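You operate a simulated robot arm through the tools that you are given. There is no shell and no other tool. Be economical: measure what you need, move in short steps, check, and stop when the job is done.

You run a simulated robot arm. Do the job below in one go: nothing can be reset, and whatever is moved stays where it is left.

## Task
Finish the layer by the pattern card, labels to the aisle.
Fine: wind the guides shut on the half pallet first and open again after. Set down upright: what you pick out.

It is judged by the outcome, as a careful person would: the job done as asked, and still so three seconds after it is handed in. It fails if anything else is knocked over, pushed out of place, dropped, spilled or broken.

## Robot
A 6-joint arm with a two-finger parallel gripper on a trunk, on a base that drives. Base frame: it is fixed to the floor where the robot stands at the start and does not move with it; the origin is under the middle of the robot, x ahead of it, y to its left, z up; the surface under the hand at the start is at about z = 688. Readings come in mm, rad, newtons and seconds.
With the tool pointing down near the work surface it reaches from about 100 to 740 mm from the robot's upright axis, wherever it stands. Its first joint turns from -2.897 to 2.897 rad. Places, roughly: blue spot of the half pallet [600, 300, 800]; guide wheel [500, 100, 600]; yellow spot of the half pallet [800, 100, 800]. Payload 3.91 kg.
The tool frame sits at the grasp point between the pads (the TCP): z along the fingers, y along the line on which they close. The tips reach 30 mm beyond it. Largest opening 110 mm; finger width 20, thickness 10; the body of the gripper, 48 by 112 mm, starts 55 mm behind the TCP.
Orientation is that of the tool frame in the base frame, as a unit quaternion [x, y, z, w]. With the fingers straight down and closing along the base's y, the tool's x points along the base's -x, its y along +y and its z along -z.

## Interface
- The arm moves only by the tool arm_command. Its argument "targets" is one flat list of numbers, 7 for each row, row after row: the opening in per cent of the stroke, from 0 (shut) to 100 (fully open), then the shift along the tool's x, y, z in mm, then the turn, a rotation vector about the tool's x, y, z in rad. In form: [hand, x, y, z, wx, wy, wz, hand, x, y, z, wx, wy, wz, ...]. A call has 1 to 8 rows; each row is the pose to reach, as a shift and turn from the pose commanded when the call began, along the tool's axes at that moment. Rows are played at 5 a second. More than 50 mm and 0.15 rad between two rows, or a gripper value outside its range, and nothing of the call is played. A pose out of reach is approached as far as the arm can. The call stops where the force on the tool passes 50 N (or 10 N more than at its start, if that is more) or the arm is blocked; 0.2 s more then pass. The fingers move at their own pace (about 45 mm/s each) and stop on an object; they squeeze with about 29 N. The grip force told is the motor's: it shows also when the fingers shut on nothing. Time passes only in rows, and 0.2 s behind the last, so rows that repeat a pose let the fingers close. It gives the time, the measured TCP pose, the force on the tool (base axes), the opening and the grip force at its end, in the units of the frame above (readings bear some noise), with the torque about the TCP (base axes, N m) and any sound that the robot's microphone picked up, and new pictures: "show" is both (left out), scene, wrist or none.
- Cameras (640 x 400 px; columns grow to the right, rows downward): "scene" is now at [-8.1, 185.9, 1526.7]; the picture's right is [0.62, -0.78, 0.00], its down [-0.70, -0.55, -0.46] and it looks along [0.36, 0.28, -0.89] (base axes); focal length 281 px, centre (320, 200). "wrist" rides on the gripper at [71, 22, -107] in the tool frame; the picture's right is [-0.29, 0.96, 0.00], its down [-0.76, -0.23, -0.61] and it looks along [-0.58, -0.18, 0.79] (tool axes); focal length 243 px, centre (320, 200). There is no depth. A picture from a camera that has moved, and an enlarged one, comes with that camera's place and axes in the base frame and with its lens. The place of the scene camera against the robot may be out by one fixed shift of up to 12 mm in any direction.
- slide_trunk(by): slides the trunk up (or, below 0, down) by that many mm; the arm and the scene camera ride with it, the base frame stays. It gives what a move gives, with no picture.
- base_move(legs): drives the robot by 1 to 6 legs, each [ahead, left, turn to the left] in mm, mm and rad, along the robot's own axes; the way and the turn of a leg run together, so that a leg with both is an arc; at most 1500 mm and 3.142 rad a leg. The arm and the cameras ride along, it lands a little off, and it stops where it bumps. It gives what a move gives, and a new picture of the scene camera.
- head_to(pan, tilt): turns the head with the scene camera to pan (to the left, within 1.501 rad either way) and tilt (down, from -0.506 to 1.204), counted from straight ahead of the robot. It gives what a move gives, and a new picture of the scene camera.
- zoom(camera, box): a new picture of the part [left, top, right, bottom] of that camera's present view, enlarged. It takes no simulated time.
- sign_off(): hands the job in; it is judged then, once.

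Go step by step. Nothing tells you exact positions but the pictures and the camera data: compare them with the known pose of the tool, close in by small moves and look again before you grip or let go. The budget is 120 turns and 260 pictures, counting those below and the enlarged ones. Unless the task says otherwise, let go and move clear before handing in, and close with one line.

The tools are called after "Request:" as a command line: name --argument value ..., lists and objects as JSON in quotes. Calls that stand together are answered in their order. arm_command: Moves the arm, as the interface text tells. Its arguments: {"type":"object","properties":{"targets":{"type":"array"},"show":{"type":"string","enum":["both","scene","wrist","none"]}},"required":["targets"]} The other tools are called the same way: slide_trunk (by) slides the trunk up or down; base_move (legs) drives the base; head_to (pan, tilt) turns the head that bears the scene camera; zoom (camera, box) takes an enlarged picture of a part of a camera's view; sign_off () hands the job in.

At the start:

```text
time_s: 0.0
tool_pos: [369.6, 290.4, 1103.6]
tool_rot: [-0.001, 1.0, 0.0, -0.001]
wrist_force: [0.3, 0.0, -0.1]
wrist_torque: [0.02, 0.02, 0.01]
width: 110.2
gripper_force: 0.1
trunk travel left (down, up): [-525.0, 65.0]
robot x, y, heading: [1.2, 1.3, 0.002]
head pan, tilt: [0.67, 1.093]
```

scene: 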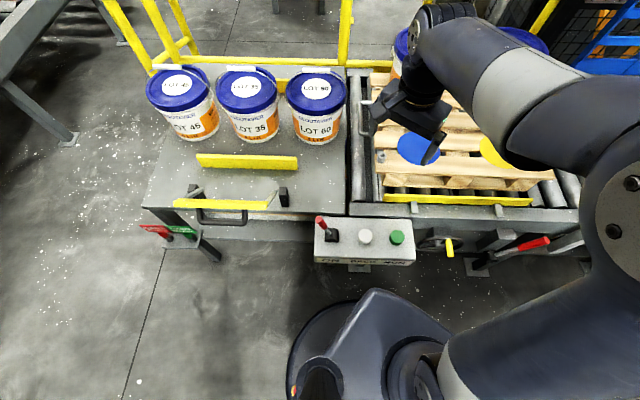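
wrist: 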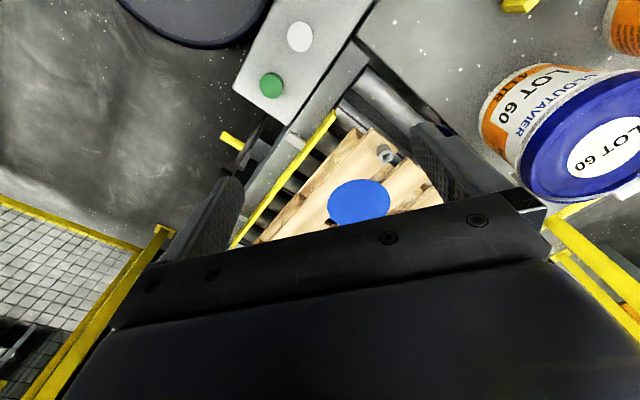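

I see three pails (LOT 45, 35, 60) on a table, a half pallet with blue and yellow spots, a control box, and a hand wheel with a yellow handle. I look around for the pattern card.

Request:
zoom --camera "scene" --box '[300, 180, 620, 300]'

Request:
zoom --camera "scene" --box '[130, 50, 370, 200]'

Request:
head_to --pan 0.1 --tilt 0.6

Request:
head_to --pan -0.5 --tilt 0.5

Request:
head_to --pan 1.1 --tilt 0.6

```text
2.00 times, centred on (460, 240) of scene
camera zoom: at [-8.1, 185.9, 1526.7], right [0.62, -0.78, 0.0], down [-0.7, -0.55, -0.46], along [0.36, 0.28, -0.89], focal length 562 px, centre (40, 120)
```

zoom: 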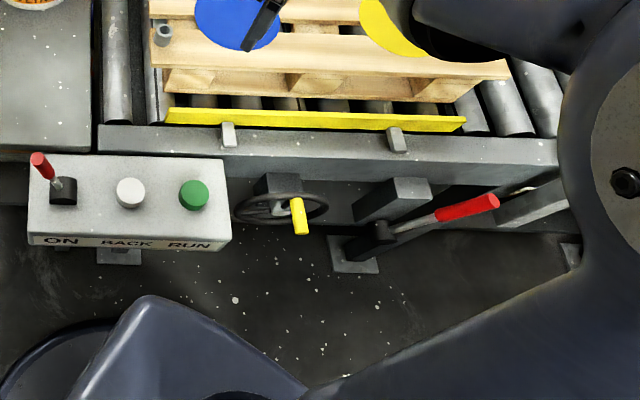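

```text
2.67 times, centred on (250, 125) of scene
camera zoom: at [-8.1, 185.9, 1526.7], right [0.62, -0.78, 0.0], down [-0.7, -0.55, -0.46], along [0.36, 0.28, -0.89], focal length 750 px, centre (507, 400)
```

zoom: 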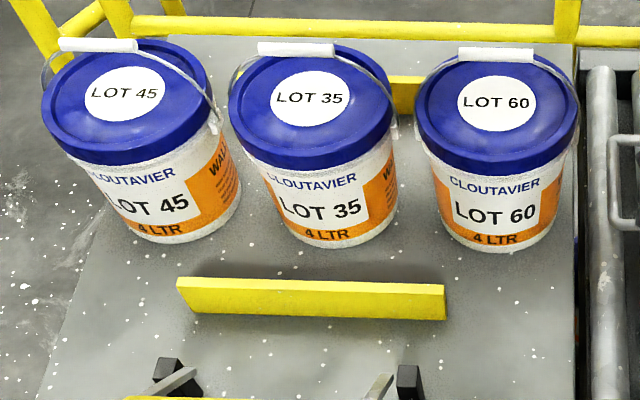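

```text
time_s: 1.0
tool_pos: [368.7, 291.5, 1103.2]
tool_rot: [0.0, 1.0, 0.0, 0.0]
wrist_force: [-0.2, 0.2, 0.1]
wrist_torque: [0.01, 0.01, 0.03]
width: 110.2
gripper_force: 0.0
trunk travel left (down, up): [-525.0, 65.0]
robot x, y, heading: [-1.4, -2.6, -0.001]
head pan, tilt: [0.099, 0.6]
camera scene: at [30.0, 155.4, 1564.8], right [0.1, -0.99, 0.0], down [-0.56, -0.06, -0.82], along [0.82, 0.08, -0.57], focal length 281 px, centre (320, 200)
```

scene: 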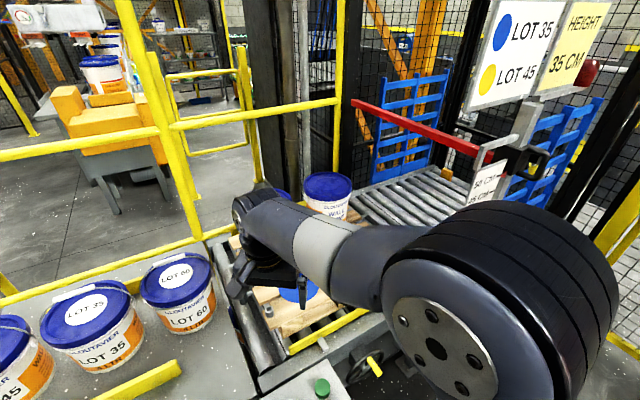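

```text
time_s: 2.0
tool_pos: [368.3, 290.9, 1102.6]
tool_rot: [0.001, 1.0, -0.001, 0.0]
wrist_force: [-0.1, 0.0, -0.5]
wrist_torque: [-0.01, 0.01, -0.02]
width: 110.0
gripper_force: 0.1
trunk travel left (down, up): [-525.0, 65.0]
robot x, y, heading: [-0.8, -0.4, 0.001]
head pan, tilt: [-0.499, 0.499]
camera scene: at [22.0, 103.0, 1574.0], right [-0.48, -0.88, 0.0], down [-0.42, 0.23, -0.88], along [0.77, -0.42, -0.48], focal length 281 px, centre (320, 200)
```

scene: 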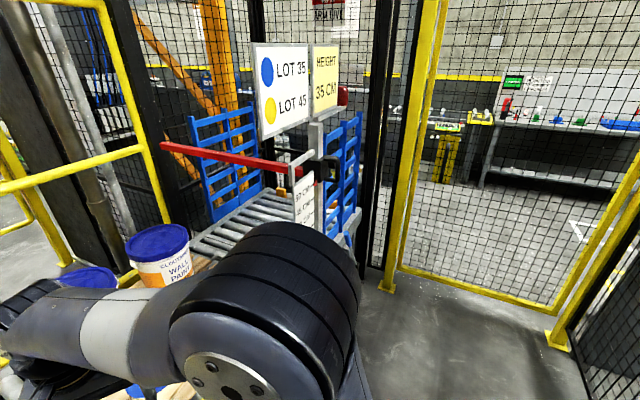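

```text
time_s: 3.6
tool_pos: [368.6, 291.2, 1103.0]
tool_rot: [0.0, 1.0, 0.0, 0.0]
wrist_force: [-0.5, 0.2, 0.5]
wrist_torque: [0.03, 0.01, -0.01]
width: 110.4
gripper_force: 0.1
trunk travel left (down, up): [-525.0, 65.0]
robot x, y, heading: [-0.7, 0.1, 0.001]
head pan, tilt: [1.1, 0.6]
camera scene: at [-17.8, 225.2, 1564.9], right [0.89, -0.45, 0.0], down [-0.26, -0.5, -0.83], along [0.38, 0.73, -0.56], focal length 281 px, centre (320, 200)
```

scene: 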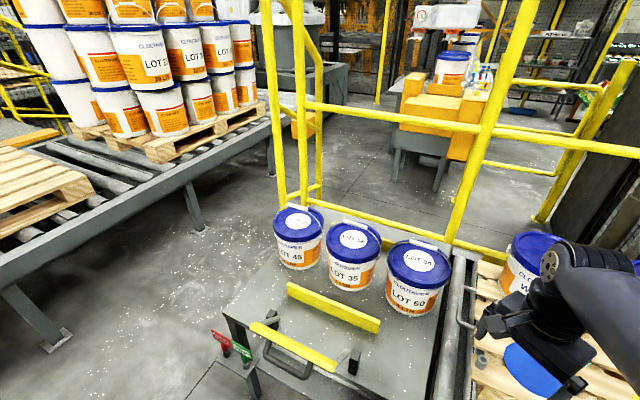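

The card reads blue = LOT 35, yellow = LOT 45, with a height note. I look closer at the cards, the gate sign and the pallet's existing pails.

Request:
head_to --pan -0.2 --tilt 0.4

Request:
zoom --camera "scene" --box '[300, 20, 500, 200]'

Request:
zoom --camera "scene" --box '[100, 150, 420, 350]'

```text
time_s: 5.1
tool_pos: [368.8, 291.3, 1103.1]
tool_rot: [0.001, 1.0, 0.0, 0.001]
wrist_force: [0.4, -0.8, 0.0]
wrist_torque: [0.01, 0.0, -0.02]
width: 110.0
gripper_force: 0.0
trunk travel left (down, up): [-525.0, 65.0]
robot x, y, heading: [1.2, 1.4, -0.003]
head pan, tilt: [-0.201, 0.4]
camera scene: at [32.8, 128.1, 1583.1], right [-0.2, -0.98, 0.0], down [-0.38, 0.08, -0.92], along [0.9, -0.18, -0.39], focal length 281 px, centre (320, 200)
```

scene: 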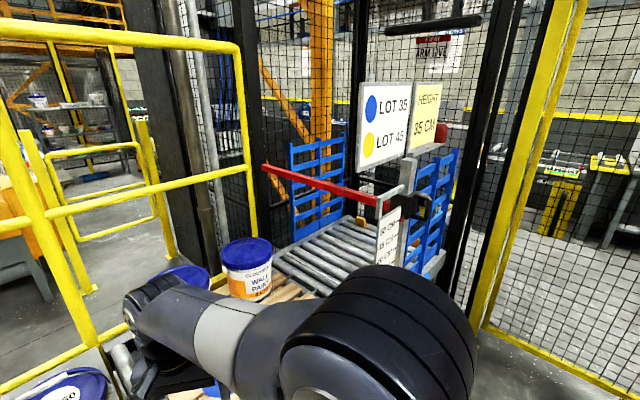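

```text
2.22 times, centred on (400, 110) of scene
camera zoom: at [32.8, 128.1, 1583.1], right [-0.2, -0.98, 0.0], down [-0.38, 0.08, -0.92], along [0.9, -0.18, -0.39], focal length 625 px, centre (142, 400)
```

zoom: 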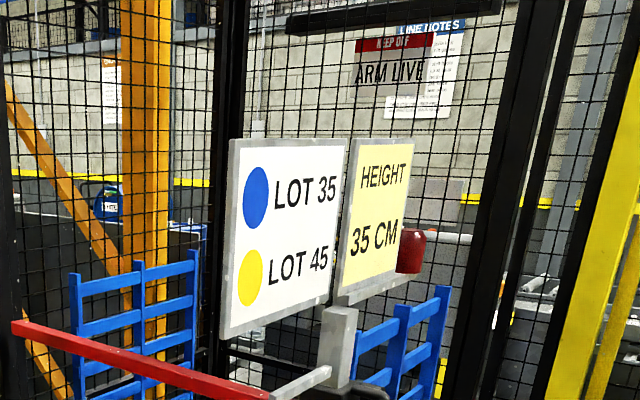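

```text
2.00 times, centred on (260, 250) of scene
camera zoom: at [32.8, 128.1, 1583.1], right [-0.2, -0.98, 0.0], down [-0.38, 0.08, -0.92], along [0.9, -0.18, -0.39], focal length 562 px, centre (440, 100)
```

zoom: 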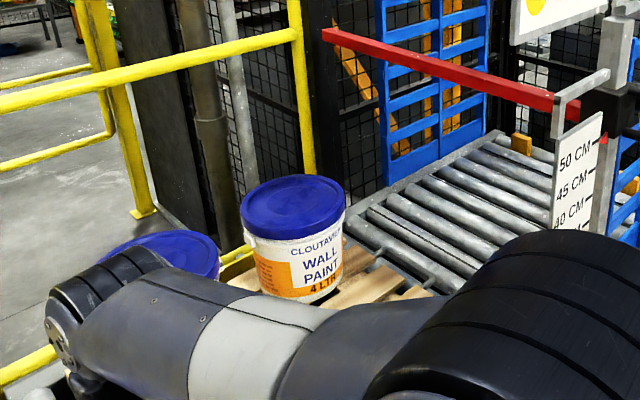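

Card read: blue gets LOT 35, yellow LOT 45. I need to know which side the aisle is, and look at the line notes and the surroundings.

Request:
zoom --camera "scene" --box '[400, 20, 480, 80]'

Request:
head_to --pan -1.3 --tilt 0.4

Request:
head_to --pan 0.4 --tilt 0.0

Request:
head_to --pan 1.45 --tilt 0.2

```text
6.67 times, centred on (440, 50) of scene
camera zoom: at [32.8, 128.1, 1583.1], right [-0.2, -0.98, 0.0], down [-0.38, 0.08, -0.92], along [0.9, -0.18, -0.39], focal length 1875 px, centre (-480, 1200)
```

zoom: 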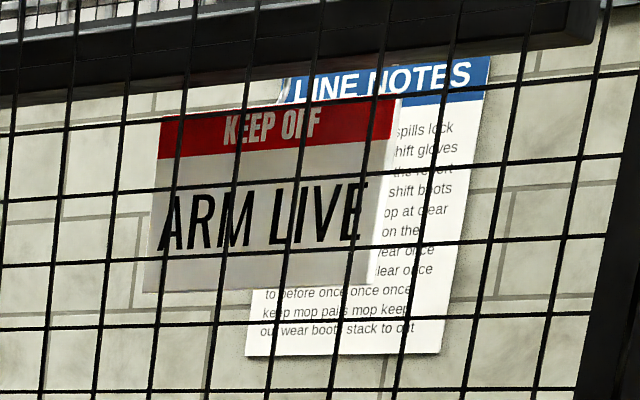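

```text
time_s: 6.5
tool_pos: [369.5, 291.6, 1103.5]
tool_rot: [0.0, 1.0, 0.0, 0.0]
wrist_force: [-0.1, 0.3, -0.6]
wrist_torque: [0.01, -0.03, -0.03]
width: 110.0
gripper_force: 0.0
trunk travel left (down, up): [-525.0, 65.0]
robot x, y, heading: [-1.1, 0.7, -0.001]
head pan, tilt: [-1.3, 0.4]
camera scene: at [-33.1, 57.3, 1583.1], right [-0.96, -0.27, 0.0], down [-0.1, 0.37, -0.92], along [0.25, -0.89, -0.39], focal length 281 px, centre (320, 200)
```

scene: 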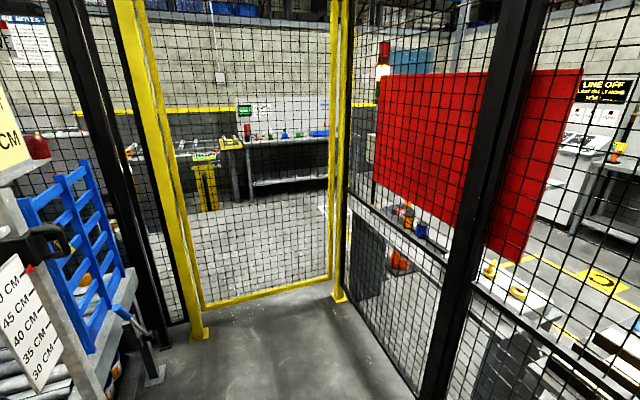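

```text
time_s: 8.2
tool_pos: [369.2, 291.2, 1103.2]
tool_rot: [0.0, 1.0, 0.001, 0.0]
wrist_force: [0.0, -0.1, -0.8]
wrist_torque: [0.0, -0.01, 0.02]
width: 109.9
gripper_force: 0.1
trunk travel left (down, up): [-525.0, 65.0]
robot x, y, heading: [-3.5, 1.5, 0.001]
head pan, tilt: [0.4, 0.0]
camera scene: at [25.0, 181.5, 1620.1], right [0.39, -0.92, 0.0], down [0.0, 0.0, -1.0], along [0.92, 0.39, 0.0], focal length 281 px, centre (320, 200)
```

scene: 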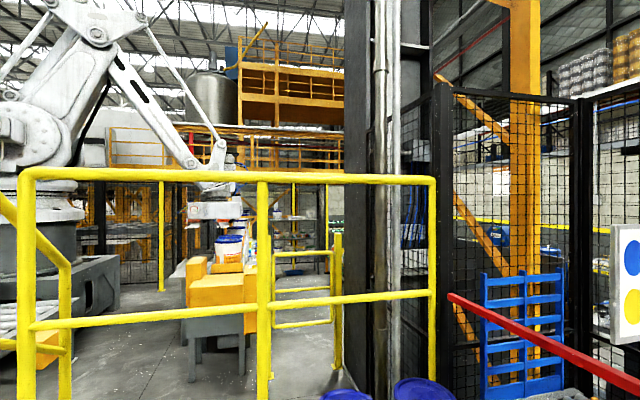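

```text
time_s: 9.5
tool_pos: [368.7, 291.8, 1103.2]
tool_rot: [-0.001, 1.0, -0.001, 0.0]
wrist_force: [-0.3, -0.8, 0.2]
wrist_torque: [0.03, -0.03, -0.01]
width: 110.0
gripper_force: 0.1
trunk travel left (down, up): [-525.0, 65.0]
robot x, y, heading: [-3.5, 0.3, -0.001]
head pan, tilt: [1.45, 0.201]
camera scene: at [-46.7, 239.0, 1601.7], right [0.99, -0.12, 0.0], down [-0.02, -0.2, -0.98], along [0.12, 0.97, -0.2], focal length 281 px, centre (320, 200)
```

scene: 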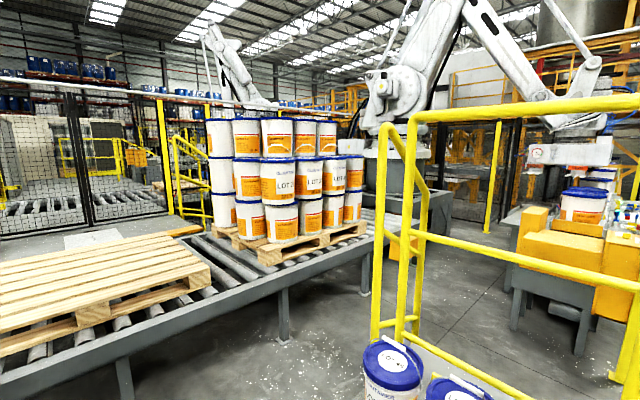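

The robot side looks to be the aisle, but I will check behind the robot for signs. First a look at the wheel.

Request:
head_to --pan 0.45 --tilt 1.2

Request:
zoom --camera "scene" --box '[260, 130, 480, 270]'

Request:
base_move --legs '[[-150, 0, 0], [0, 0, 1.3]]'

Request:
head_to --pan 1.4 --tilt 0.3

```text
time_s: 10.8
tool_pos: [368.6, 291.9, 1103.3]
tool_rot: [-0.001, 1.0, -0.001, 0.0]
wrist_force: [0.8, 0.3, -0.2]
wrist_torque: [0.01, 0.01, 0.02]
width: 110.1
gripper_force: 0.1
trunk travel left (down, up): [-525.0, 65.0]
robot x, y, heading: [-3.5, -3.7, -0.007]
head pan, tilt: [0.45, 1.201]
camera scene: at [-7.6, 170.9, 1520.3], right [0.44, -0.9, 0.0], down [-0.84, -0.41, -0.36], along [0.33, 0.16, -0.93], focal length 281 px, centre (320, 200)
```

scene: 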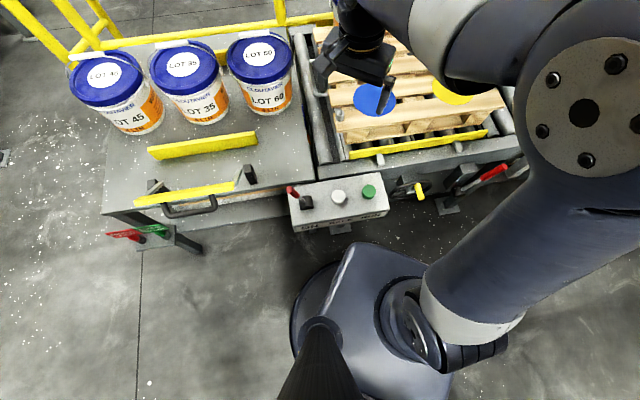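

```text
2.86 times, centred on (370, 200) of scene
camera zoom: at [-7.6, 170.9, 1520.3], right [0.44, -0.9, 0.0], down [-0.84, -0.41, -0.36], along [0.33, 0.16, -0.93], focal length 804 px, centre (177, 200)
```

zoom: 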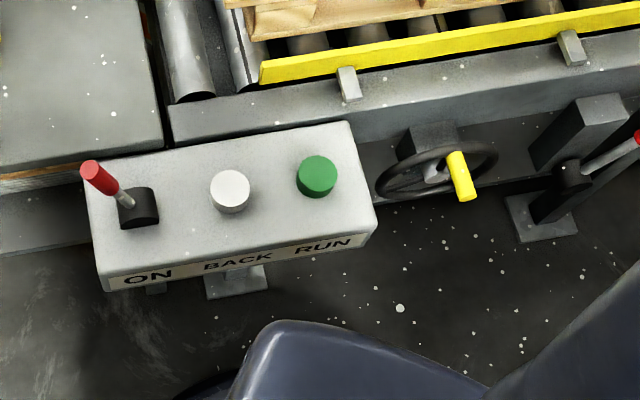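

```text
time_s: 15.3
tool_pos: [-333.1, 434.4, 1103.0]
tool_rot: [-0.603, 0.798, 0.0, 0.0]
wrist_force: [0.1, -0.9, 0.6]
wrist_torque: [-0.04, 0.01, 0.03]
width: 110.0
gripper_force: 0.1
trunk travel left (down, up): [-525.0, 65.0]
robot x, y, heading: [-152.8, -1.1, 1.298]
head pan, tilt: [0.45, 1.201]
camera scene: at [-323.7, 32.7, 1520.3], right [0.98, 0.17, 0.0], down [0.16, -0.92, -0.36], along [-0.06, 0.36, -0.93], focal length 281 px, centre (320, 200)
```

scene: 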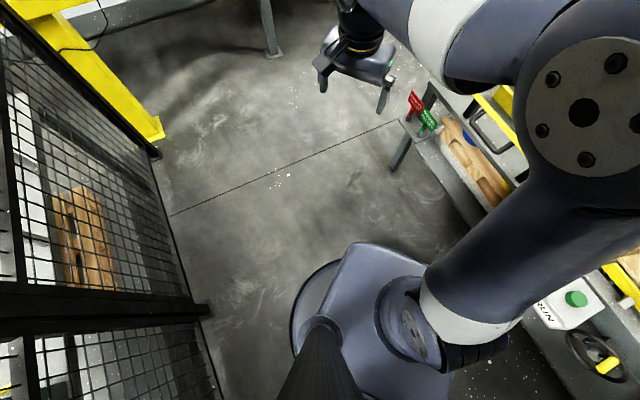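

```text
time_s: 16.6
tool_pos: [-331.6, 434.1, 1103.4]
tool_rot: [-0.603, 0.798, 0.0, -0.001]
wrist_force: [-0.1, 0.6, -0.7]
wrist_torque: [0.03, 0.03, -0.02]
width: 110.2
gripper_force: 0.1
trunk travel left (down, up): [-525.0, 65.0]
robot x, y, heading: [-154.2, -0.6, 1.295]
head pan, tilt: [1.4, 0.3]
camera scene: at [-398.2, 18.1, 1592.3], right [0.43, 0.9, 0.0], down [0.27, -0.13, -0.95], along [-0.86, 0.41, -0.3], focal length 281 px, centre (320, 200)
```

scene: 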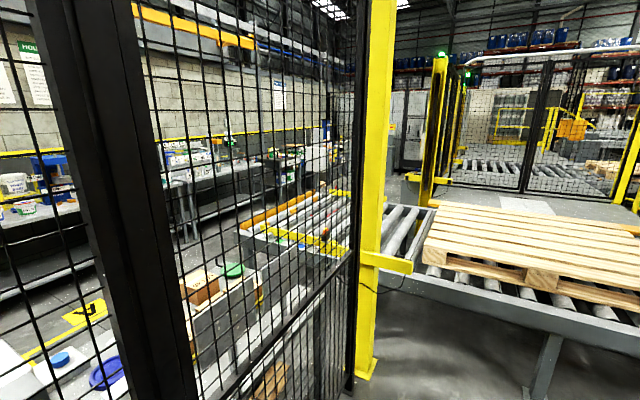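

The robot stands in the aisle (fenced lane on the –x side), so labels should face –x. I turn back and look at the wheel and the existing pails from a distance with the arm out of the way.

Request:
base_move --legs '[[0, 0, -1.297]]'

Request:
head_to --pan 0.3 --tilt 0.9

Request:
zoom --camera "scene" --box '[260, 20, 500, 170]'

```text
time_s: 20.1
tool_pos: [212.8, 295.9, 1103.1]
tool_rot: [-0.006, 1.0, 0.0, -0.001]
wrist_force: [0.1, 0.1, 0.1]
wrist_torque: [0.03, 0.0, 0.01]
width: 110.0
gripper_force: 0.0
trunk travel left (down, up): [-525.0, 65.0]
robot x, y, heading: [-150.2, -0.4, 0.014]
head pan, tilt: [1.4, 0.3]
camera scene: at [-197.8, 238.0, 1592.4], right [0.99, -0.16, 0.0], down [-0.05, -0.29, -0.96], along [0.15, 0.94, -0.3], focal length 281 px, centre (320, 200)
```

scene: 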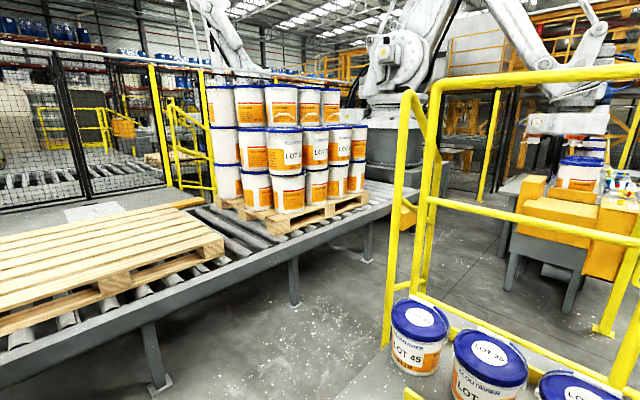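

```text
time_s: 21.5
tool_pos: [212.0, 296.2, 1102.1]
tool_rot: [-0.006, 1.0, 0.001, 0.0]
wrist_force: [-0.5, 0.5, 0.0]
wrist_torque: [-0.02, 0.02, 0.0]
width: 110.0
gripper_force: 0.1
trunk travel left (down, up): [-525.0, 65.0]
robot x, y, heading: [-156.5, 0.5, 0.021]
head pan, tilt: [0.3, 0.901]
camera scene: at [-140.7, 169.2, 1540.1], right [0.31, -0.95, 0.0], down [-0.75, -0.24, -0.62], along [0.59, 0.19, -0.78], focal length 281 px, centre (320, 200)
```

scene: 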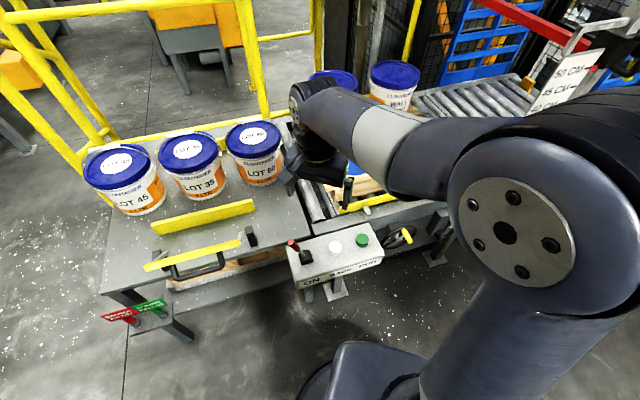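

```text
2.67 times, centred on (380, 95) of scene
camera zoom: at [-140.7, 169.2, 1540.1], right [0.31, -0.95, 0.0], down [-0.75, -0.24, -0.62], along [0.59, 0.19, -0.78], focal length 750 px, centre (160, 480)
```

zoom: 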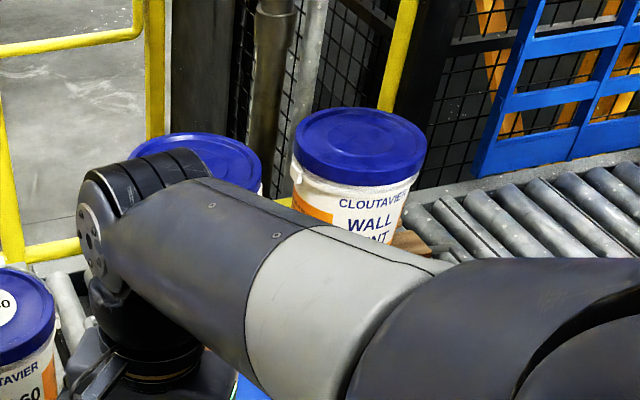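

Existing pails show their label to –x. I zoom on the tags and table furniture.

Request:
zoom --camera "scene" --box '[90, 200, 290, 340]'

Request:
zoom --camera "scene" --box '[270, 170, 470, 310]'

```text
2.86 times, centred on (190, 270) of scene
camera zoom: at [-140.7, 169.2, 1540.1], right [0.31, -0.95, 0.0], down [-0.75, -0.24, -0.62], along [0.59, 0.19, -0.78], focal length 804 px, centre (691, 0)
```

zoom: 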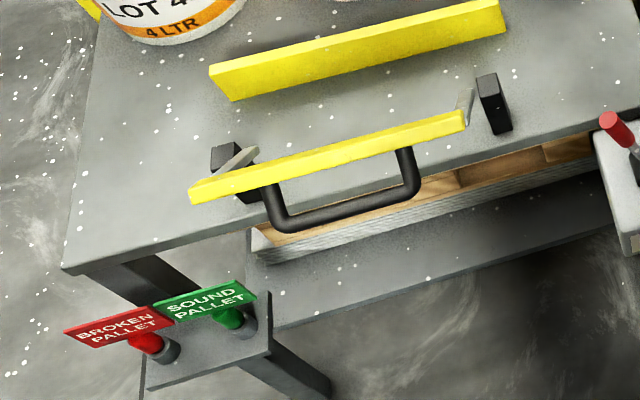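

```text
2.86 times, centred on (370, 240) of scene
camera zoom: at [-140.7, 169.2, 1540.1], right [0.31, -0.95, 0.0], down [-0.75, -0.24, -0.62], along [0.59, 0.19, -0.78], focal length 804 px, centre (177, 86)
```

zoom: 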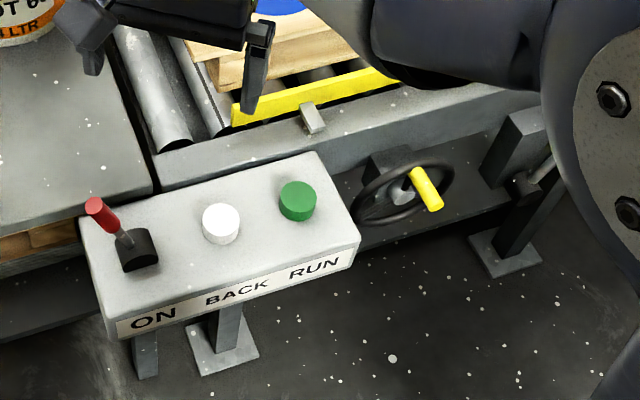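

The whole cell is turned by about 0.63 rad against the base frame, so the aisle lies toward (-0.81,-0.58). I'll square the robot to the cell and shift right toward the wheel.

Request:
base_move --legs '[[0, 0, 0.61], [0, -200, 0]]'

Request:
head_to --pan 0.0 --tilt 0.95

Request:
head_to --pan 0.3 --tilt 0.8

```text
time_s: 24.7
tool_pos: [90.0, 293.8, 1103.5]
tool_rot: [-0.309, 0.951, 0.001, 0.0]
wrist_force: [-0.7, -0.3, 0.0]
wrist_torque: [0.01, 0.01, -0.04]
width: 110.0
gripper_force: 0.2
trunk travel left (down, up): [-525.0, 65.0]
robot x, y, heading: [-34.5, -161.6, 0.633]
head pan, tilt: [0.3, 0.901]
camera scene: at [-128.0, -16.7, 1540.1], right [0.8, -0.6, 0.0], down [-0.47, -0.63, -0.62], along [0.37, 0.5, -0.78], focal length 281 px, centre (320, 200)
```

scene: 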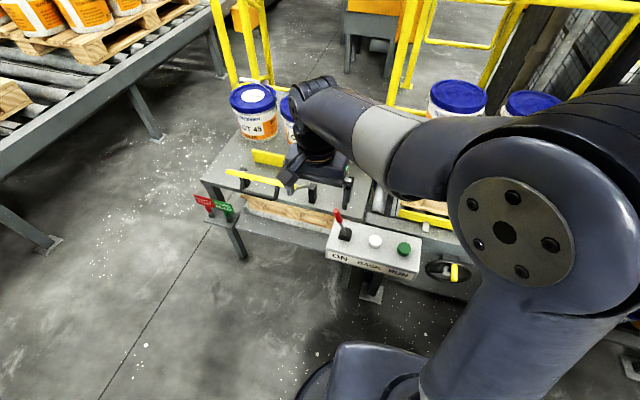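

```text
time_s: 25.5
tool_pos: [91.6, 293.2, 1103.6]
tool_rot: [-0.309, 0.951, 0.0, 0.001]
wrist_force: [-0.3, -0.3, 0.1]
wrist_torque: [-0.01, 0.0, -0.02]
width: 109.8
gripper_force: 0.1
trunk travel left (down, up): [-525.0, 65.0]
robot x, y, heading: [-41.1, -162.4, 0.627]
head pan, tilt: [0.0, 0.949]
camera scene: at [-114.5, -34.1, 1536.5], right [0.59, -0.81, 0.0], down [-0.66, -0.48, -0.58], along [0.47, 0.34, -0.81], focal length 281 px, centre (320, 200)
```

scene: 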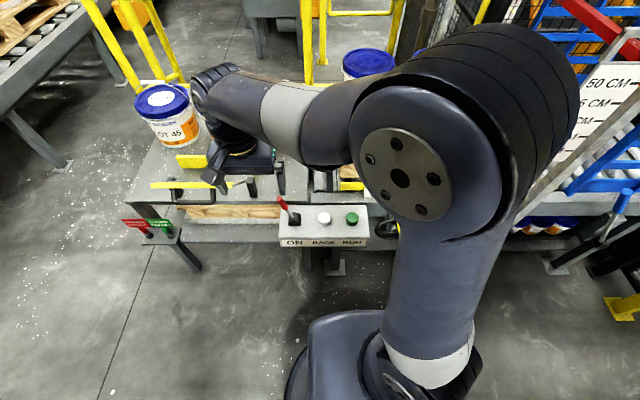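

```text
time_s: 26.3
tool_pos: [89.7, 294.5, 1102.8]
tool_rot: [-0.309, 0.951, 0.0, 0.0]
wrist_force: [-0.1, -0.3, -1.1]
wrist_torque: [0.03, 0.02, 0.0]
width: 109.9
gripper_force: 0.0
trunk travel left (down, up): [-525.0, 65.0]
robot x, y, heading: [-36.7, -161.8, 0.63]
head pan, tilt: [0.3, 0.799]
camera scene: at [-125.0, -12.4, 1548.0], right [0.8, -0.6, 0.0], down [-0.43, -0.57, -0.7], along [0.42, 0.56, -0.72], focal length 281 px, centre (320, 200)
```

scene: 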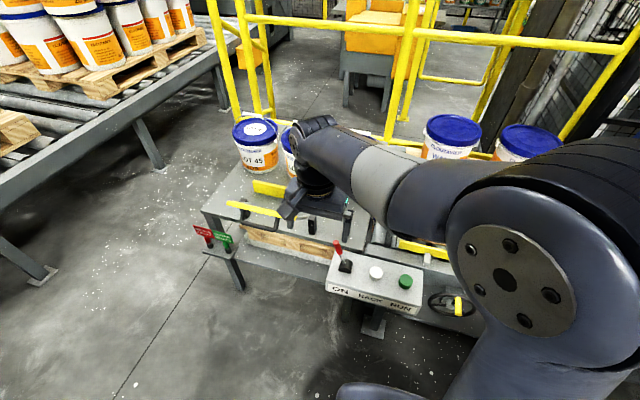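

Square to the cell now (heading 0.63). I swing the tool to the right in front of the wheel, staying high, then lower the trunk.

Request:
arm_command --targets '[0, 0, -50, 0, 0, 0, 0, 0, 0, -100, 0, 0, 0, 0, 0, 0, -150, 0, 0, 0, 0, 0, 0, -200, 0, 0, 0, 0, 0, 0, -250, 0, 0, 0, 0, 0, 0, -300, 0, 0, 0, 0, 0, 0, -350, 0, 0, 0, 0, 0, 0, -390, 0, 0, 0, 0]' --show "none"

Request:
slide_trunk --by -300

Request:
arm_command --targets '[0, 0, 0, 0, 0, -0.14, 0, 0, 0, 0, 0, 0, -0.28, 0, 0, 0, 0, 0, 0, -0.42, 0, 0, 0, 0, 0, 0, -0.56, 0, 0, 0, 0, 0, 0, -0.7, 0, 0, 0, 0, 0, 0, -0.84, 0, 0, 0, 0, 0, 0, -0.98, 0, 0, 0, 0, 0, 0, -1.12, 0]'

```text
time_s: 28.1
tool_pos: [320.4, -24.1, 1104.8]
tool_rot: [-0.308, 0.951, 0.0, 0.0]
wrist_force: [0.9, -0.2, 0.3]
wrist_torque: [0.0, -0.01, -0.01]
width: 0.0
gripper_force: 29.0
trunk travel left (down, up): [-525.0, 65.0]
robot x, y, heading: [-40.1, -155.3, 0.628]
head pan, tilt: [0.3, 0.799]
```

```text
time_s: 31.1
tool_pos: [320.4, -23.0, 806.1]
tool_rot: [-0.308, 0.951, 0.0, 0.001]
wrist_force: [-0.1, -0.4, 0.3]
wrist_torque: [0.03, -0.04, -0.01]
width: 0.1
gripper_force: 29.0
trunk travel left (down, up): [-225.0, 365.0]
robot x, y, heading: [-38.9, -161.1, 0.626]
head pan, tilt: [0.3, 0.799]
```

```text
time_s: 32.9
tool_pos: [320.5, -24.0, 806.2]
tool_rot: [-0.261, 0.805, 0.163, 0.507]
wrist_force: [0.0, 0.3, 0.9]
wrist_torque: [0.01, 0.0, 0.02]
width: 0.1
gripper_force: 29.2
trunk travel left (down, up): [-225.0, 365.0]
robot x, y, heading: [-38.8, -158.0, 0.627]
head pan, tilt: [0.3, 0.799]
camera scene: at [-125.2, -12.4, 1248.0], right [0.8, -0.6, 0.0], down [-0.43, -0.57, -0.7], along [0.42, 0.56, -0.72], focal length 281 px, centre (320, 200)
camera wrist: at [205.2, -81.4, 789.5], right [-0.46, 0.85, 0.26], down [-0.04, -0.31, 0.95], along [0.89, 0.43, 0.18], focal length 243 px, centre (320, 200)
```

scene: 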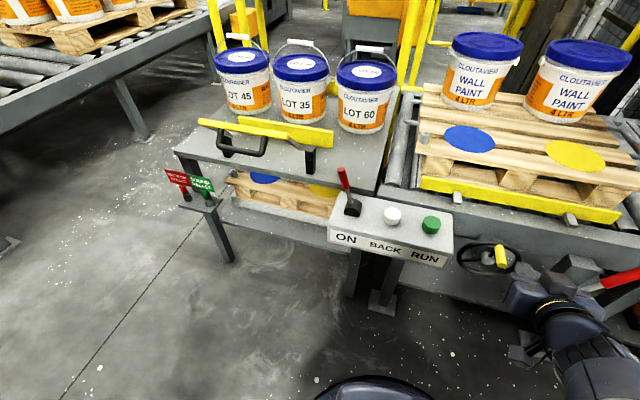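
wrist: 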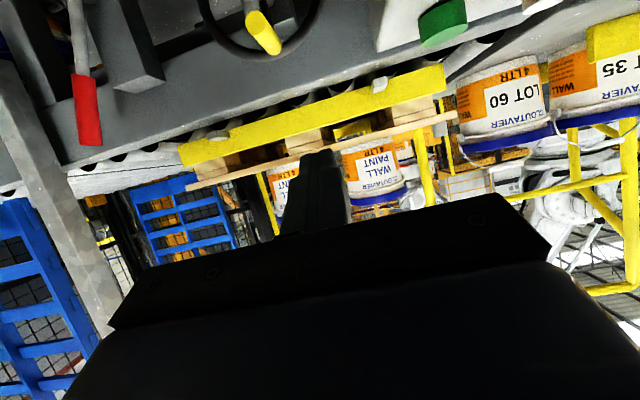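

Excellent view. I zoom for measuring the wheel, the pallet and the pails.

Request:
zoom --camera "scene" --box '[440, 220, 560, 295]'

Request:
zoom --camera "scene" --box '[400, 20, 640, 170]'

Request:
zoom --camera "scene" --box '[180, 20, 420, 170]'

Request:
zoom --camera "wrist" --box '[180, 0, 340, 100]'

```text
5.33 times, centred on (500, 258) of scene
camera zoom: at [-125.2, -12.4, 1248.0], right [0.8, -0.6, 0.0], down [-0.43, -0.57, -0.7], along [0.42, 0.56, -0.72], focal length 1500 px, centre (-640, -107)
```

zoom: 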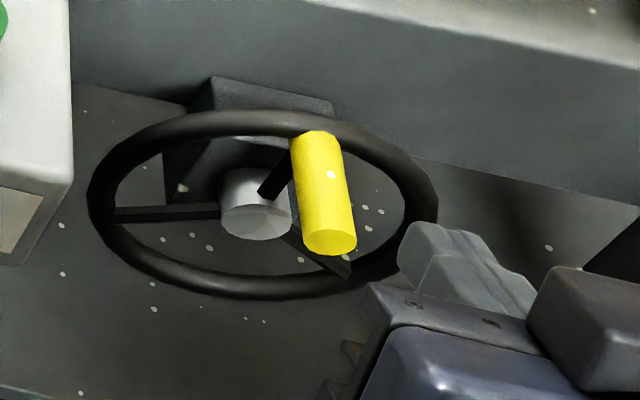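

```text
2.67 times, centred on (520, 95) of scene
camera zoom: at [-125.2, -12.4, 1248.0], right [0.8, -0.6, 0.0], down [-0.43, -0.57, -0.7], along [0.42, 0.56, -0.72], focal length 750 px, centre (-213, 480)
```

zoom: 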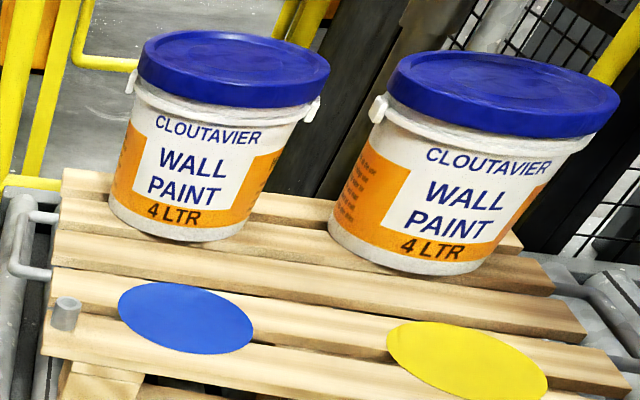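

```text
2.67 times, centred on (300, 95) of scene
camera zoom: at [-125.2, -12.4, 1248.0], right [0.8, -0.6, 0.0], down [-0.43, -0.57, -0.7], along [0.42, 0.56, -0.72], focal length 750 px, centre (373, 480)
```

zoom: 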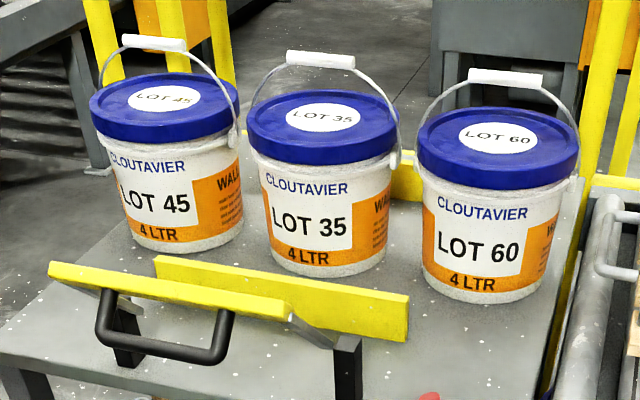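

```text
4.00 times, centred on (260, 50) of wrist
camera zoom: at [205.2, -81.4, 789.5], right [-0.46, 0.85, 0.26], down [-0.04, -0.31, 0.95], along [0.89, 0.43, 0.18], focal length 970 px, centre (560, 800)
```

zoom: 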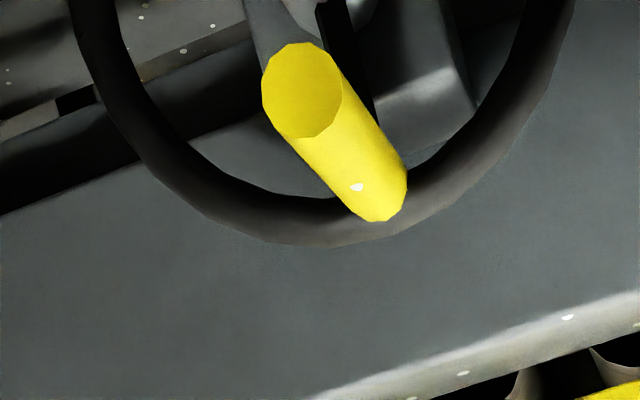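

The handle is at the wheel's top (tip about n=360, l=245, z=659 in cell axes; radius ~63 around z≈596). I finish levelling the tool to point along the wheel axis.

Request:
arm_command --targets '[0, 0, 0, 0, 0, -0.15, 0, 0, 0, 0, 0, 0, -0.3, 0, 50, 0, 0, 0, 0, -0.45, 0, 50, 0, 0, 0, 0, -0.45, 0]' --show "none"

Request:
arm_command --targets '[50, 50, -10, 0, 0, 0, 0, 50, 98, -25, 10, 0, 0, 0, 50, 146, -37, 20, 0, 0, 0, 50, 146, -37, 20, 0, 0, 0]'

```text
time_s: 33.9
tool_pos: [326.7, -23.7, 810.5]
tool_rot: [-0.221, 0.667, 0.215, 0.678]
wrist_force: [-0.6, -0.1, -0.1]
wrist_torque: [0.0, 0.02, -0.01]
width: 50.7
gripper_force: 0.0
trunk travel left (down, up): [-225.0, 365.0]
robot x, y, heading: [-34.1, -156.1, 0.627]
head pan, tilt: [0.3, 0.799]
```

```text
refused: row 1 steps farther than a row can; nothing moved
```

The tool is level; I approach in legal steps.

Request:
arm_command --targets '[55, 45, -10, 0, 0, 0, 0, 55, 88, -22, 0, 0, 0, 0, 55, 130, -30, 10, 0, 0, 0, 55, 150, -32, 15, 0, 0, 0]'

```text
time_s: 34.9
tool_pos: [386.3, -58.7, 759.7]
tool_rot: [-0.218, 0.674, 0.221, 0.67]
wrist_force: [-0.1, -1.1, -0.3]
wrist_torque: [0.01, -0.01, -0.01]
width: 60.6
gripper_force: 0.0
out of reach, approached as far as the arm can: row 1, 2, 3, 4
trunk travel left (down, up): [-225.0, 365.0]
robot x, y, heading: [-35.1, -156.9, 0.631]
head pan, tilt: [0.3, 0.799]
camera scene: at [-125.0, -12.4, 1248.0], right [0.8, -0.6, 0.0], down [-0.43, -0.57, -0.7], along [0.42, 0.56, -0.72], focal length 281 px, centre (320, 200)
camera wrist: at [286.5, -105.4, 688.7], right [-0.56, 0.77, 0.29], down [-0.35, -0.55, 0.76], along [0.75, 0.32, 0.58], focal length 243 px, centre (320, 200)
```

scene: 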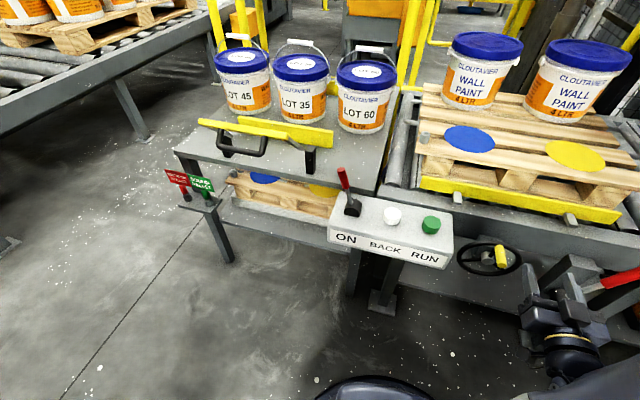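
wrist: 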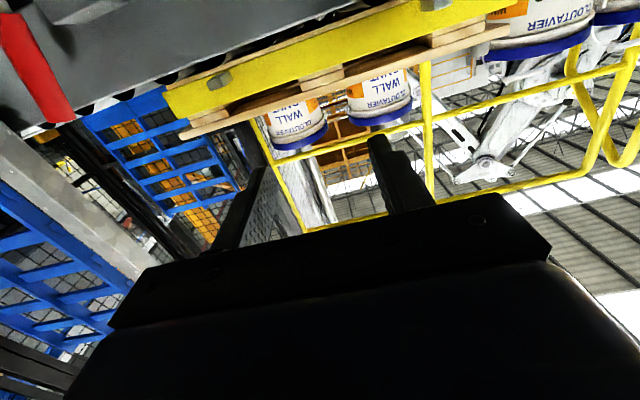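

The arm runs out of reach low down; lowering the trunk further solves that.

Request:
slide_trunk --by -130

Request:
arm_command --targets '[55, 0, 0, 0, 0, 0, 0]' --show "wrist"

```text
time_s: 36.5
tool_pos: [385.5, -58.6, 628.8]
tool_rot: [-0.217, 0.674, 0.219, 0.671]
wrist_force: [0.1, -0.3, -0.8]
wrist_torque: [-0.02, -0.01, 0.0]
width: 60.6
gripper_force: 0.1
trunk travel left (down, up): [-95.0, 495.0]
robot x, y, heading: [-30.5, -157.7, 0.629]
head pan, tilt: [0.3, 0.799]
```

```text
time_s: 36.9
tool_pos: [385.6, -60.6, 628.3]
tool_rot: [-0.22, 0.673, 0.221, 0.67]
wrist_force: [0.1, 0.1, 0.1]
wrist_torque: [0.04, 0.0, -0.01]
width: 60.3
gripper_force: 0.1
trunk travel left (down, up): [-95.0, 495.0]
robot x, y, heading: [-38.3, -160.3, 0.628]
head pan, tilt: [0.3, 0.799]
camera wrist: at [286.6, -105.4, 559.0], right [-0.56, 0.77, 0.29], down [-0.35, -0.55, 0.76], along [0.75, 0.33, 0.58], focal length 243 px, centre (320, 200)
```

wrist: 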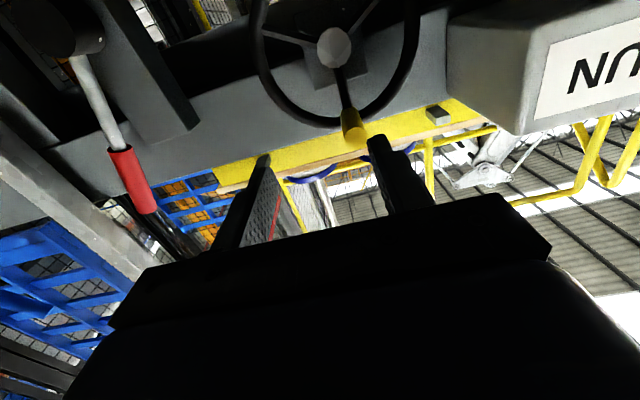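

The view from below shows the wheel well; I zoom to refine its place.

Request:
zoom --camera "wrist" --box '[240, 0, 440, 160]'

```text
2.50 times, centred on (340, 80) of wrist
camera zoom: at [286.6, -105.4, 559.0], right [-0.56, 0.77, 0.29], down [-0.35, -0.55, 0.76], along [0.75, 0.33, 0.58], focal length 606 px, centre (270, 500)
```

zoom: 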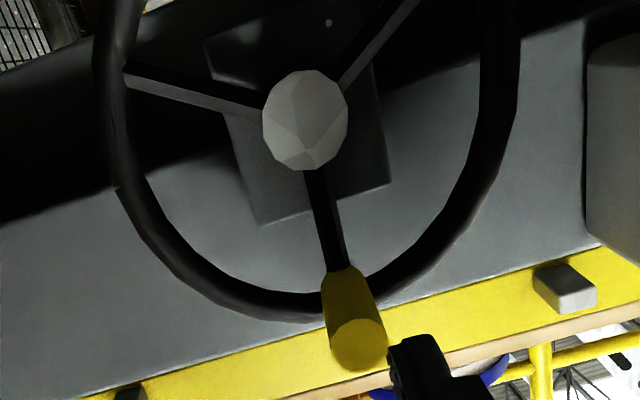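

Refined: handle tip at n≈376, l≈249, z≈651; hub at l≈248, z≈585, radius ≈65. I align in front of the handle.

Request:
arm_command --targets '[55, -23, 27, 0, 0, 0, 0, 55, -23, 27, 40, 0, 0, 0, 55, -23, 27, 75, 0, 0, 0]'

```text
time_s: 37.7
tool_pos: [435.2, 8.2, 649.2]
tool_rot: [-0.218, 0.674, 0.22, 0.671]
wrist_force: [0.3, 0.1, 0.9]
wrist_torque: [0.01, 0.01, -0.02]
width: 60.4
gripper_force: 0.0
trunk travel left (down, up): [-95.0, 495.0]
robot x, y, heading: [-34.6, -156.1, 0.628]
head pan, tilt: [0.3, 0.799]
camera scene: at [-125.1, -12.5, 1118.0], right [0.8, -0.6, 0.0], down [-0.43, -0.57, -0.7], along [0.42, 0.56, -0.72], focal length 281 px, centre (320, 200)
camera wrist: at [335.0, -38.4, 580.1], right [-0.56, 0.77, 0.29], down [-0.35, -0.55, 0.76], along [0.75, 0.32, 0.58], focal length 243 px, centre (320, 200)
```

scene: 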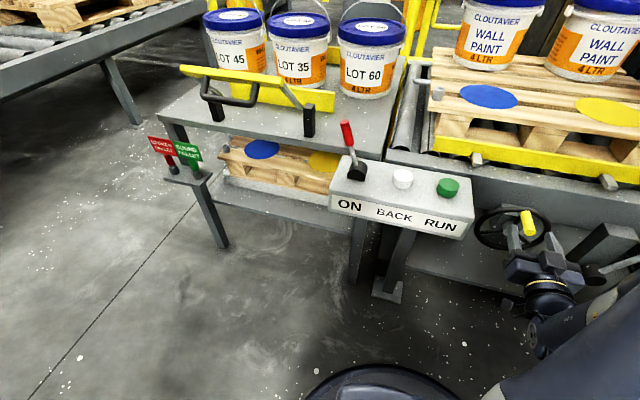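
wrist: 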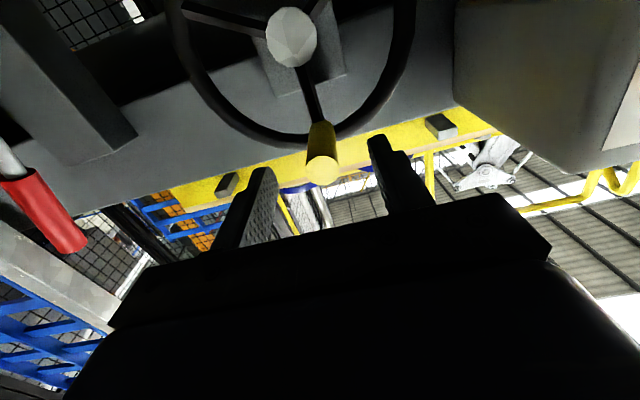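

The handle lines up between the fingers. I advance and close.

Request:
arm_command --targets '[55, -2, 0, 20, 0, 0, 0, 55, -2, 0, 34, 0, 0, 0, 0, -2, 0, 34, 0, 0, 0, 0, -2, 0, 34, 0, 0, 0, 0, -2, 0, 34, 0, 0, 0, 0, -2, 0, 34, 0, 0, 0]'

```text
time_s: 39.1
tool_pos: [458.0, 24.5, 652.4]
tool_rot: [-0.219, 0.673, 0.221, 0.671]
wrist_force: [1.7, 2.5, 0.1]
wrist_torque: [-0.03, 0.11, 0.52]
width: 21.1
gripper_force: 45.1
trunk travel left (down, up): [-95.0, 495.0]
robot x, y, heading: [-35.6, -164.8, 0.63]
head pan, tilt: [0.3, 0.799]
camera scene: at [-124.9, -12.3, 1118.0], right [0.8, -0.6, 0.0], down [-0.43, -0.57, -0.7], along [0.42, 0.56, -0.72], focal length 281 px, centre (320, 200)
camera wrist: at [359.2, -20.8, 582.6], right [-0.56, 0.77, 0.29], down [-0.35, -0.55, 0.76], along [0.75, 0.33, 0.58], focal length 243 px, centre (320, 200)
```

scene: 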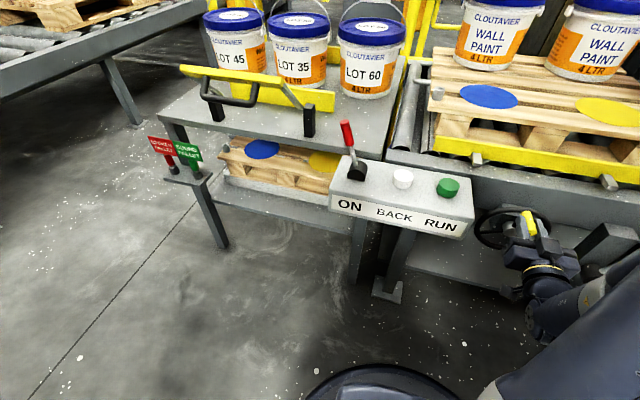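
wrist: 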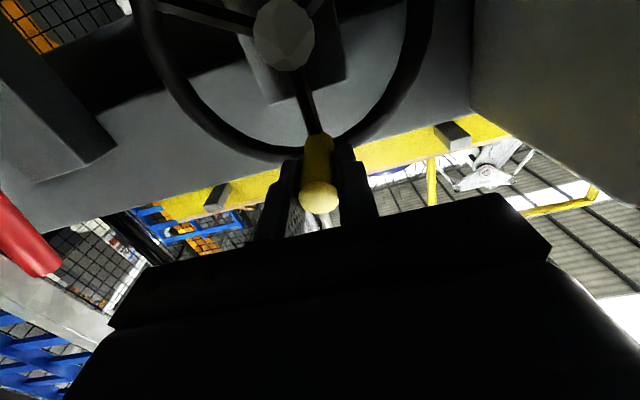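

Gripped. I try the wheel clockwise by 45° first and watch the force and guides.

Request:
arm_command --targets '[0, 2.2, -16.8, 0, 0, 0, 0, 0, 8.7, -32.5, 0, 0, 0, 0, 0, 19, -46, 0, 0, 0, 0]' --show "scene"

```text
time_s: 39.9
tool_pos: [485.2, -11.9, 632.7]
tool_rot: [-0.219, 0.673, 0.221, 0.671]
wrist_force: [9.3, 14.3, 2.7]
wrist_torque: [0.47, -0.04, 0.3]
width: 21.3
gripper_force: 45.2
trunk travel left (down, up): [-95.0, 495.0]
robot x, y, heading: [-36.4, -155.8, 0.63]
head pan, tilt: [0.3, 0.799]
camera scene: at [-124.6, -11.6, 1117.9], right [0.8, -0.6, 0.0], down [-0.43, -0.57, -0.7], along [0.42, 0.56, -0.72], focal length 281 px, centre (320, 200)
```

scene: 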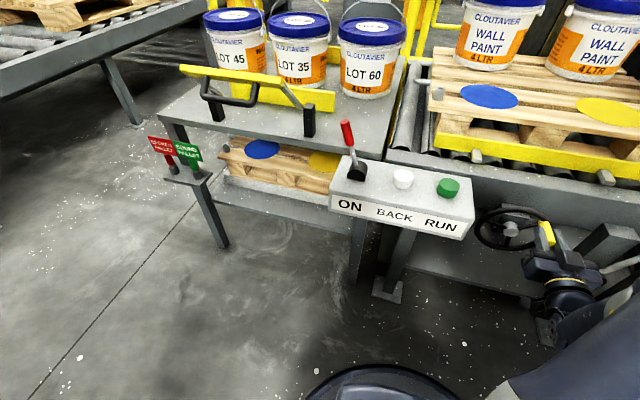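

Clockwise moves the guide toward the pallet, so that is shut. I continue to the bottom.

Request:
arm_command --targets '[0, 14, -11.5, 0, 0, 0, 0, 0, 29.1, -16.8, 0, 0, 0, 0, 0, 62.8, -16.8, 0, 0, 0, 0, 0, 91.9, 0, 0, 0, 0, 0, 0, 108.7, 29.1, 0, 0, 0, 0, 0, 111, 46, 0, 0, 0, 0]'

```text
time_s: 41.0
tool_pos: [495.1, -15.7, 544.4]
tool_rot: [-0.211, 0.682, 0.219, 0.665]
wrist_force: [-1.4, -9.0, -5.0]
wrist_torque: [0.94, -1.0, 2.07]
width: 21.0
gripper_force: 45.5
out of reach, approached as far as the arm can: row 4, 5
trunk travel left (down, up): [-95.0, 495.0]
robot x, y, heading: [-35.8, -159.8, 0.625]
head pan, tilt: [0.3, 0.799]
stopped in row 5: the force on the tool passed its limit at 71 N (the readings are from after the stop); the commanded pose is now the measured one
camera scene: at [-124.9, -13.6, 1117.9], right [0.8, -0.6, 0.0], down [-0.43, -0.57, -0.7], along [0.42, 0.56, -0.72], focal length 281 px, centre (320, 200)
camera wrist: at [393.5, -60.1, 476.3], right [-0.55, 0.78, 0.31], down [-0.34, -0.54, 0.77], along [0.76, 0.31, 0.56], focal length 243 px, centre (320, 200)
```

scene: 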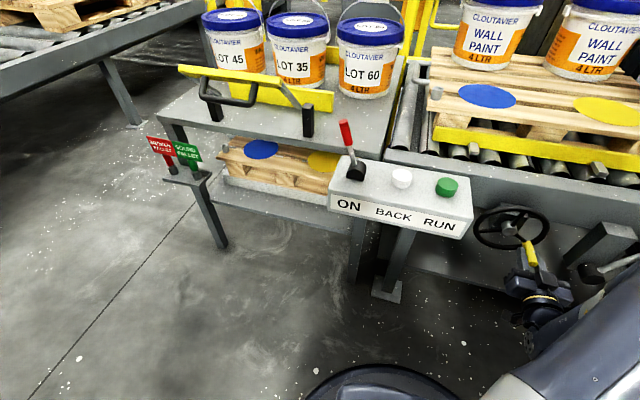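
wrist: 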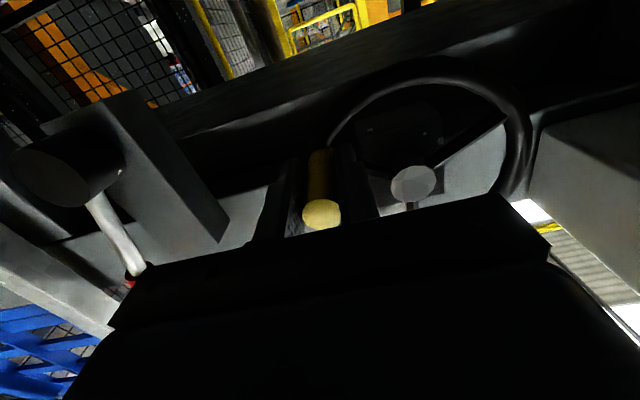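

The reach gave out at the bottom of the circle (handle now at ~4 o'clock). I release, back off, lower the trunk and regrip.

Request:
arm_command --targets '[50, 0, 0, 0, 0, 0, 0, 50, 0, 0, 0, 0, 0, 0, 50, 0, 0, -40, 0, 0, 0, 50, 0, 0, -70, 0, 0, 0]' --show "none"

Request:
slide_trunk --by -85

Request:
zoom --camera "scene" --box '[420, 60, 640, 210]'

```text
time_s: 42.0
tool_pos: [456.4, -63.1, 564.3]
tool_rot: [-0.209, 0.683, 0.222, 0.664]
wrist_force: [0.7, 0.5, -0.5]
wrist_torque: [0.01, -0.03, 0.02]
width: 55.1
gripper_force: 0.0
out of reach, approached as far as the arm can: row 3, 4
trunk travel left (down, up): [-95.0, 495.0]
robot x, y, heading: [-38.3, -161.0, 0.627]
head pan, tilt: [0.3, 0.799]
```

```text
time_s: 43.2
tool_pos: [456.4, -61.8, 479.2]
tool_rot: [-0.21, 0.683, 0.222, 0.663]
wrist_force: [-0.2, 0.2, 0.1]
wrist_torque: [0.02, 0.0, -0.01]
width: 54.8
gripper_force: 0.2
trunk travel left (down, up): [-10.0, 580.0]
robot x, y, heading: [-36.6, -161.3, 0.629]
head pan, tilt: [0.3, 0.799]
```

```text
2.67 times, centred on (530, 135) of scene
camera zoom: at [-125.0, -13.1, 1033.0], right [0.8, -0.6, 0.0], down [-0.43, -0.57, -0.7], along [0.42, 0.56, -0.72], focal length 750 px, centre (-240, 373)
```

zoom: 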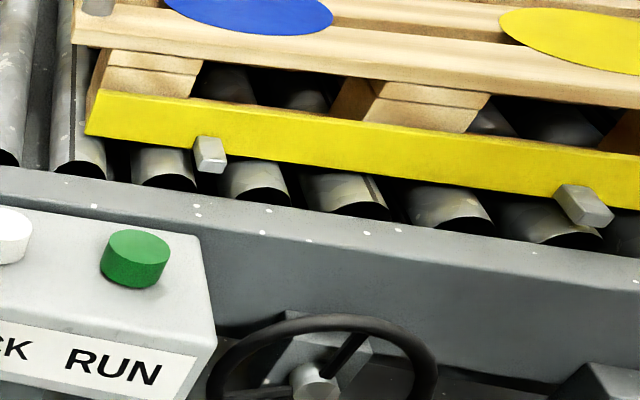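

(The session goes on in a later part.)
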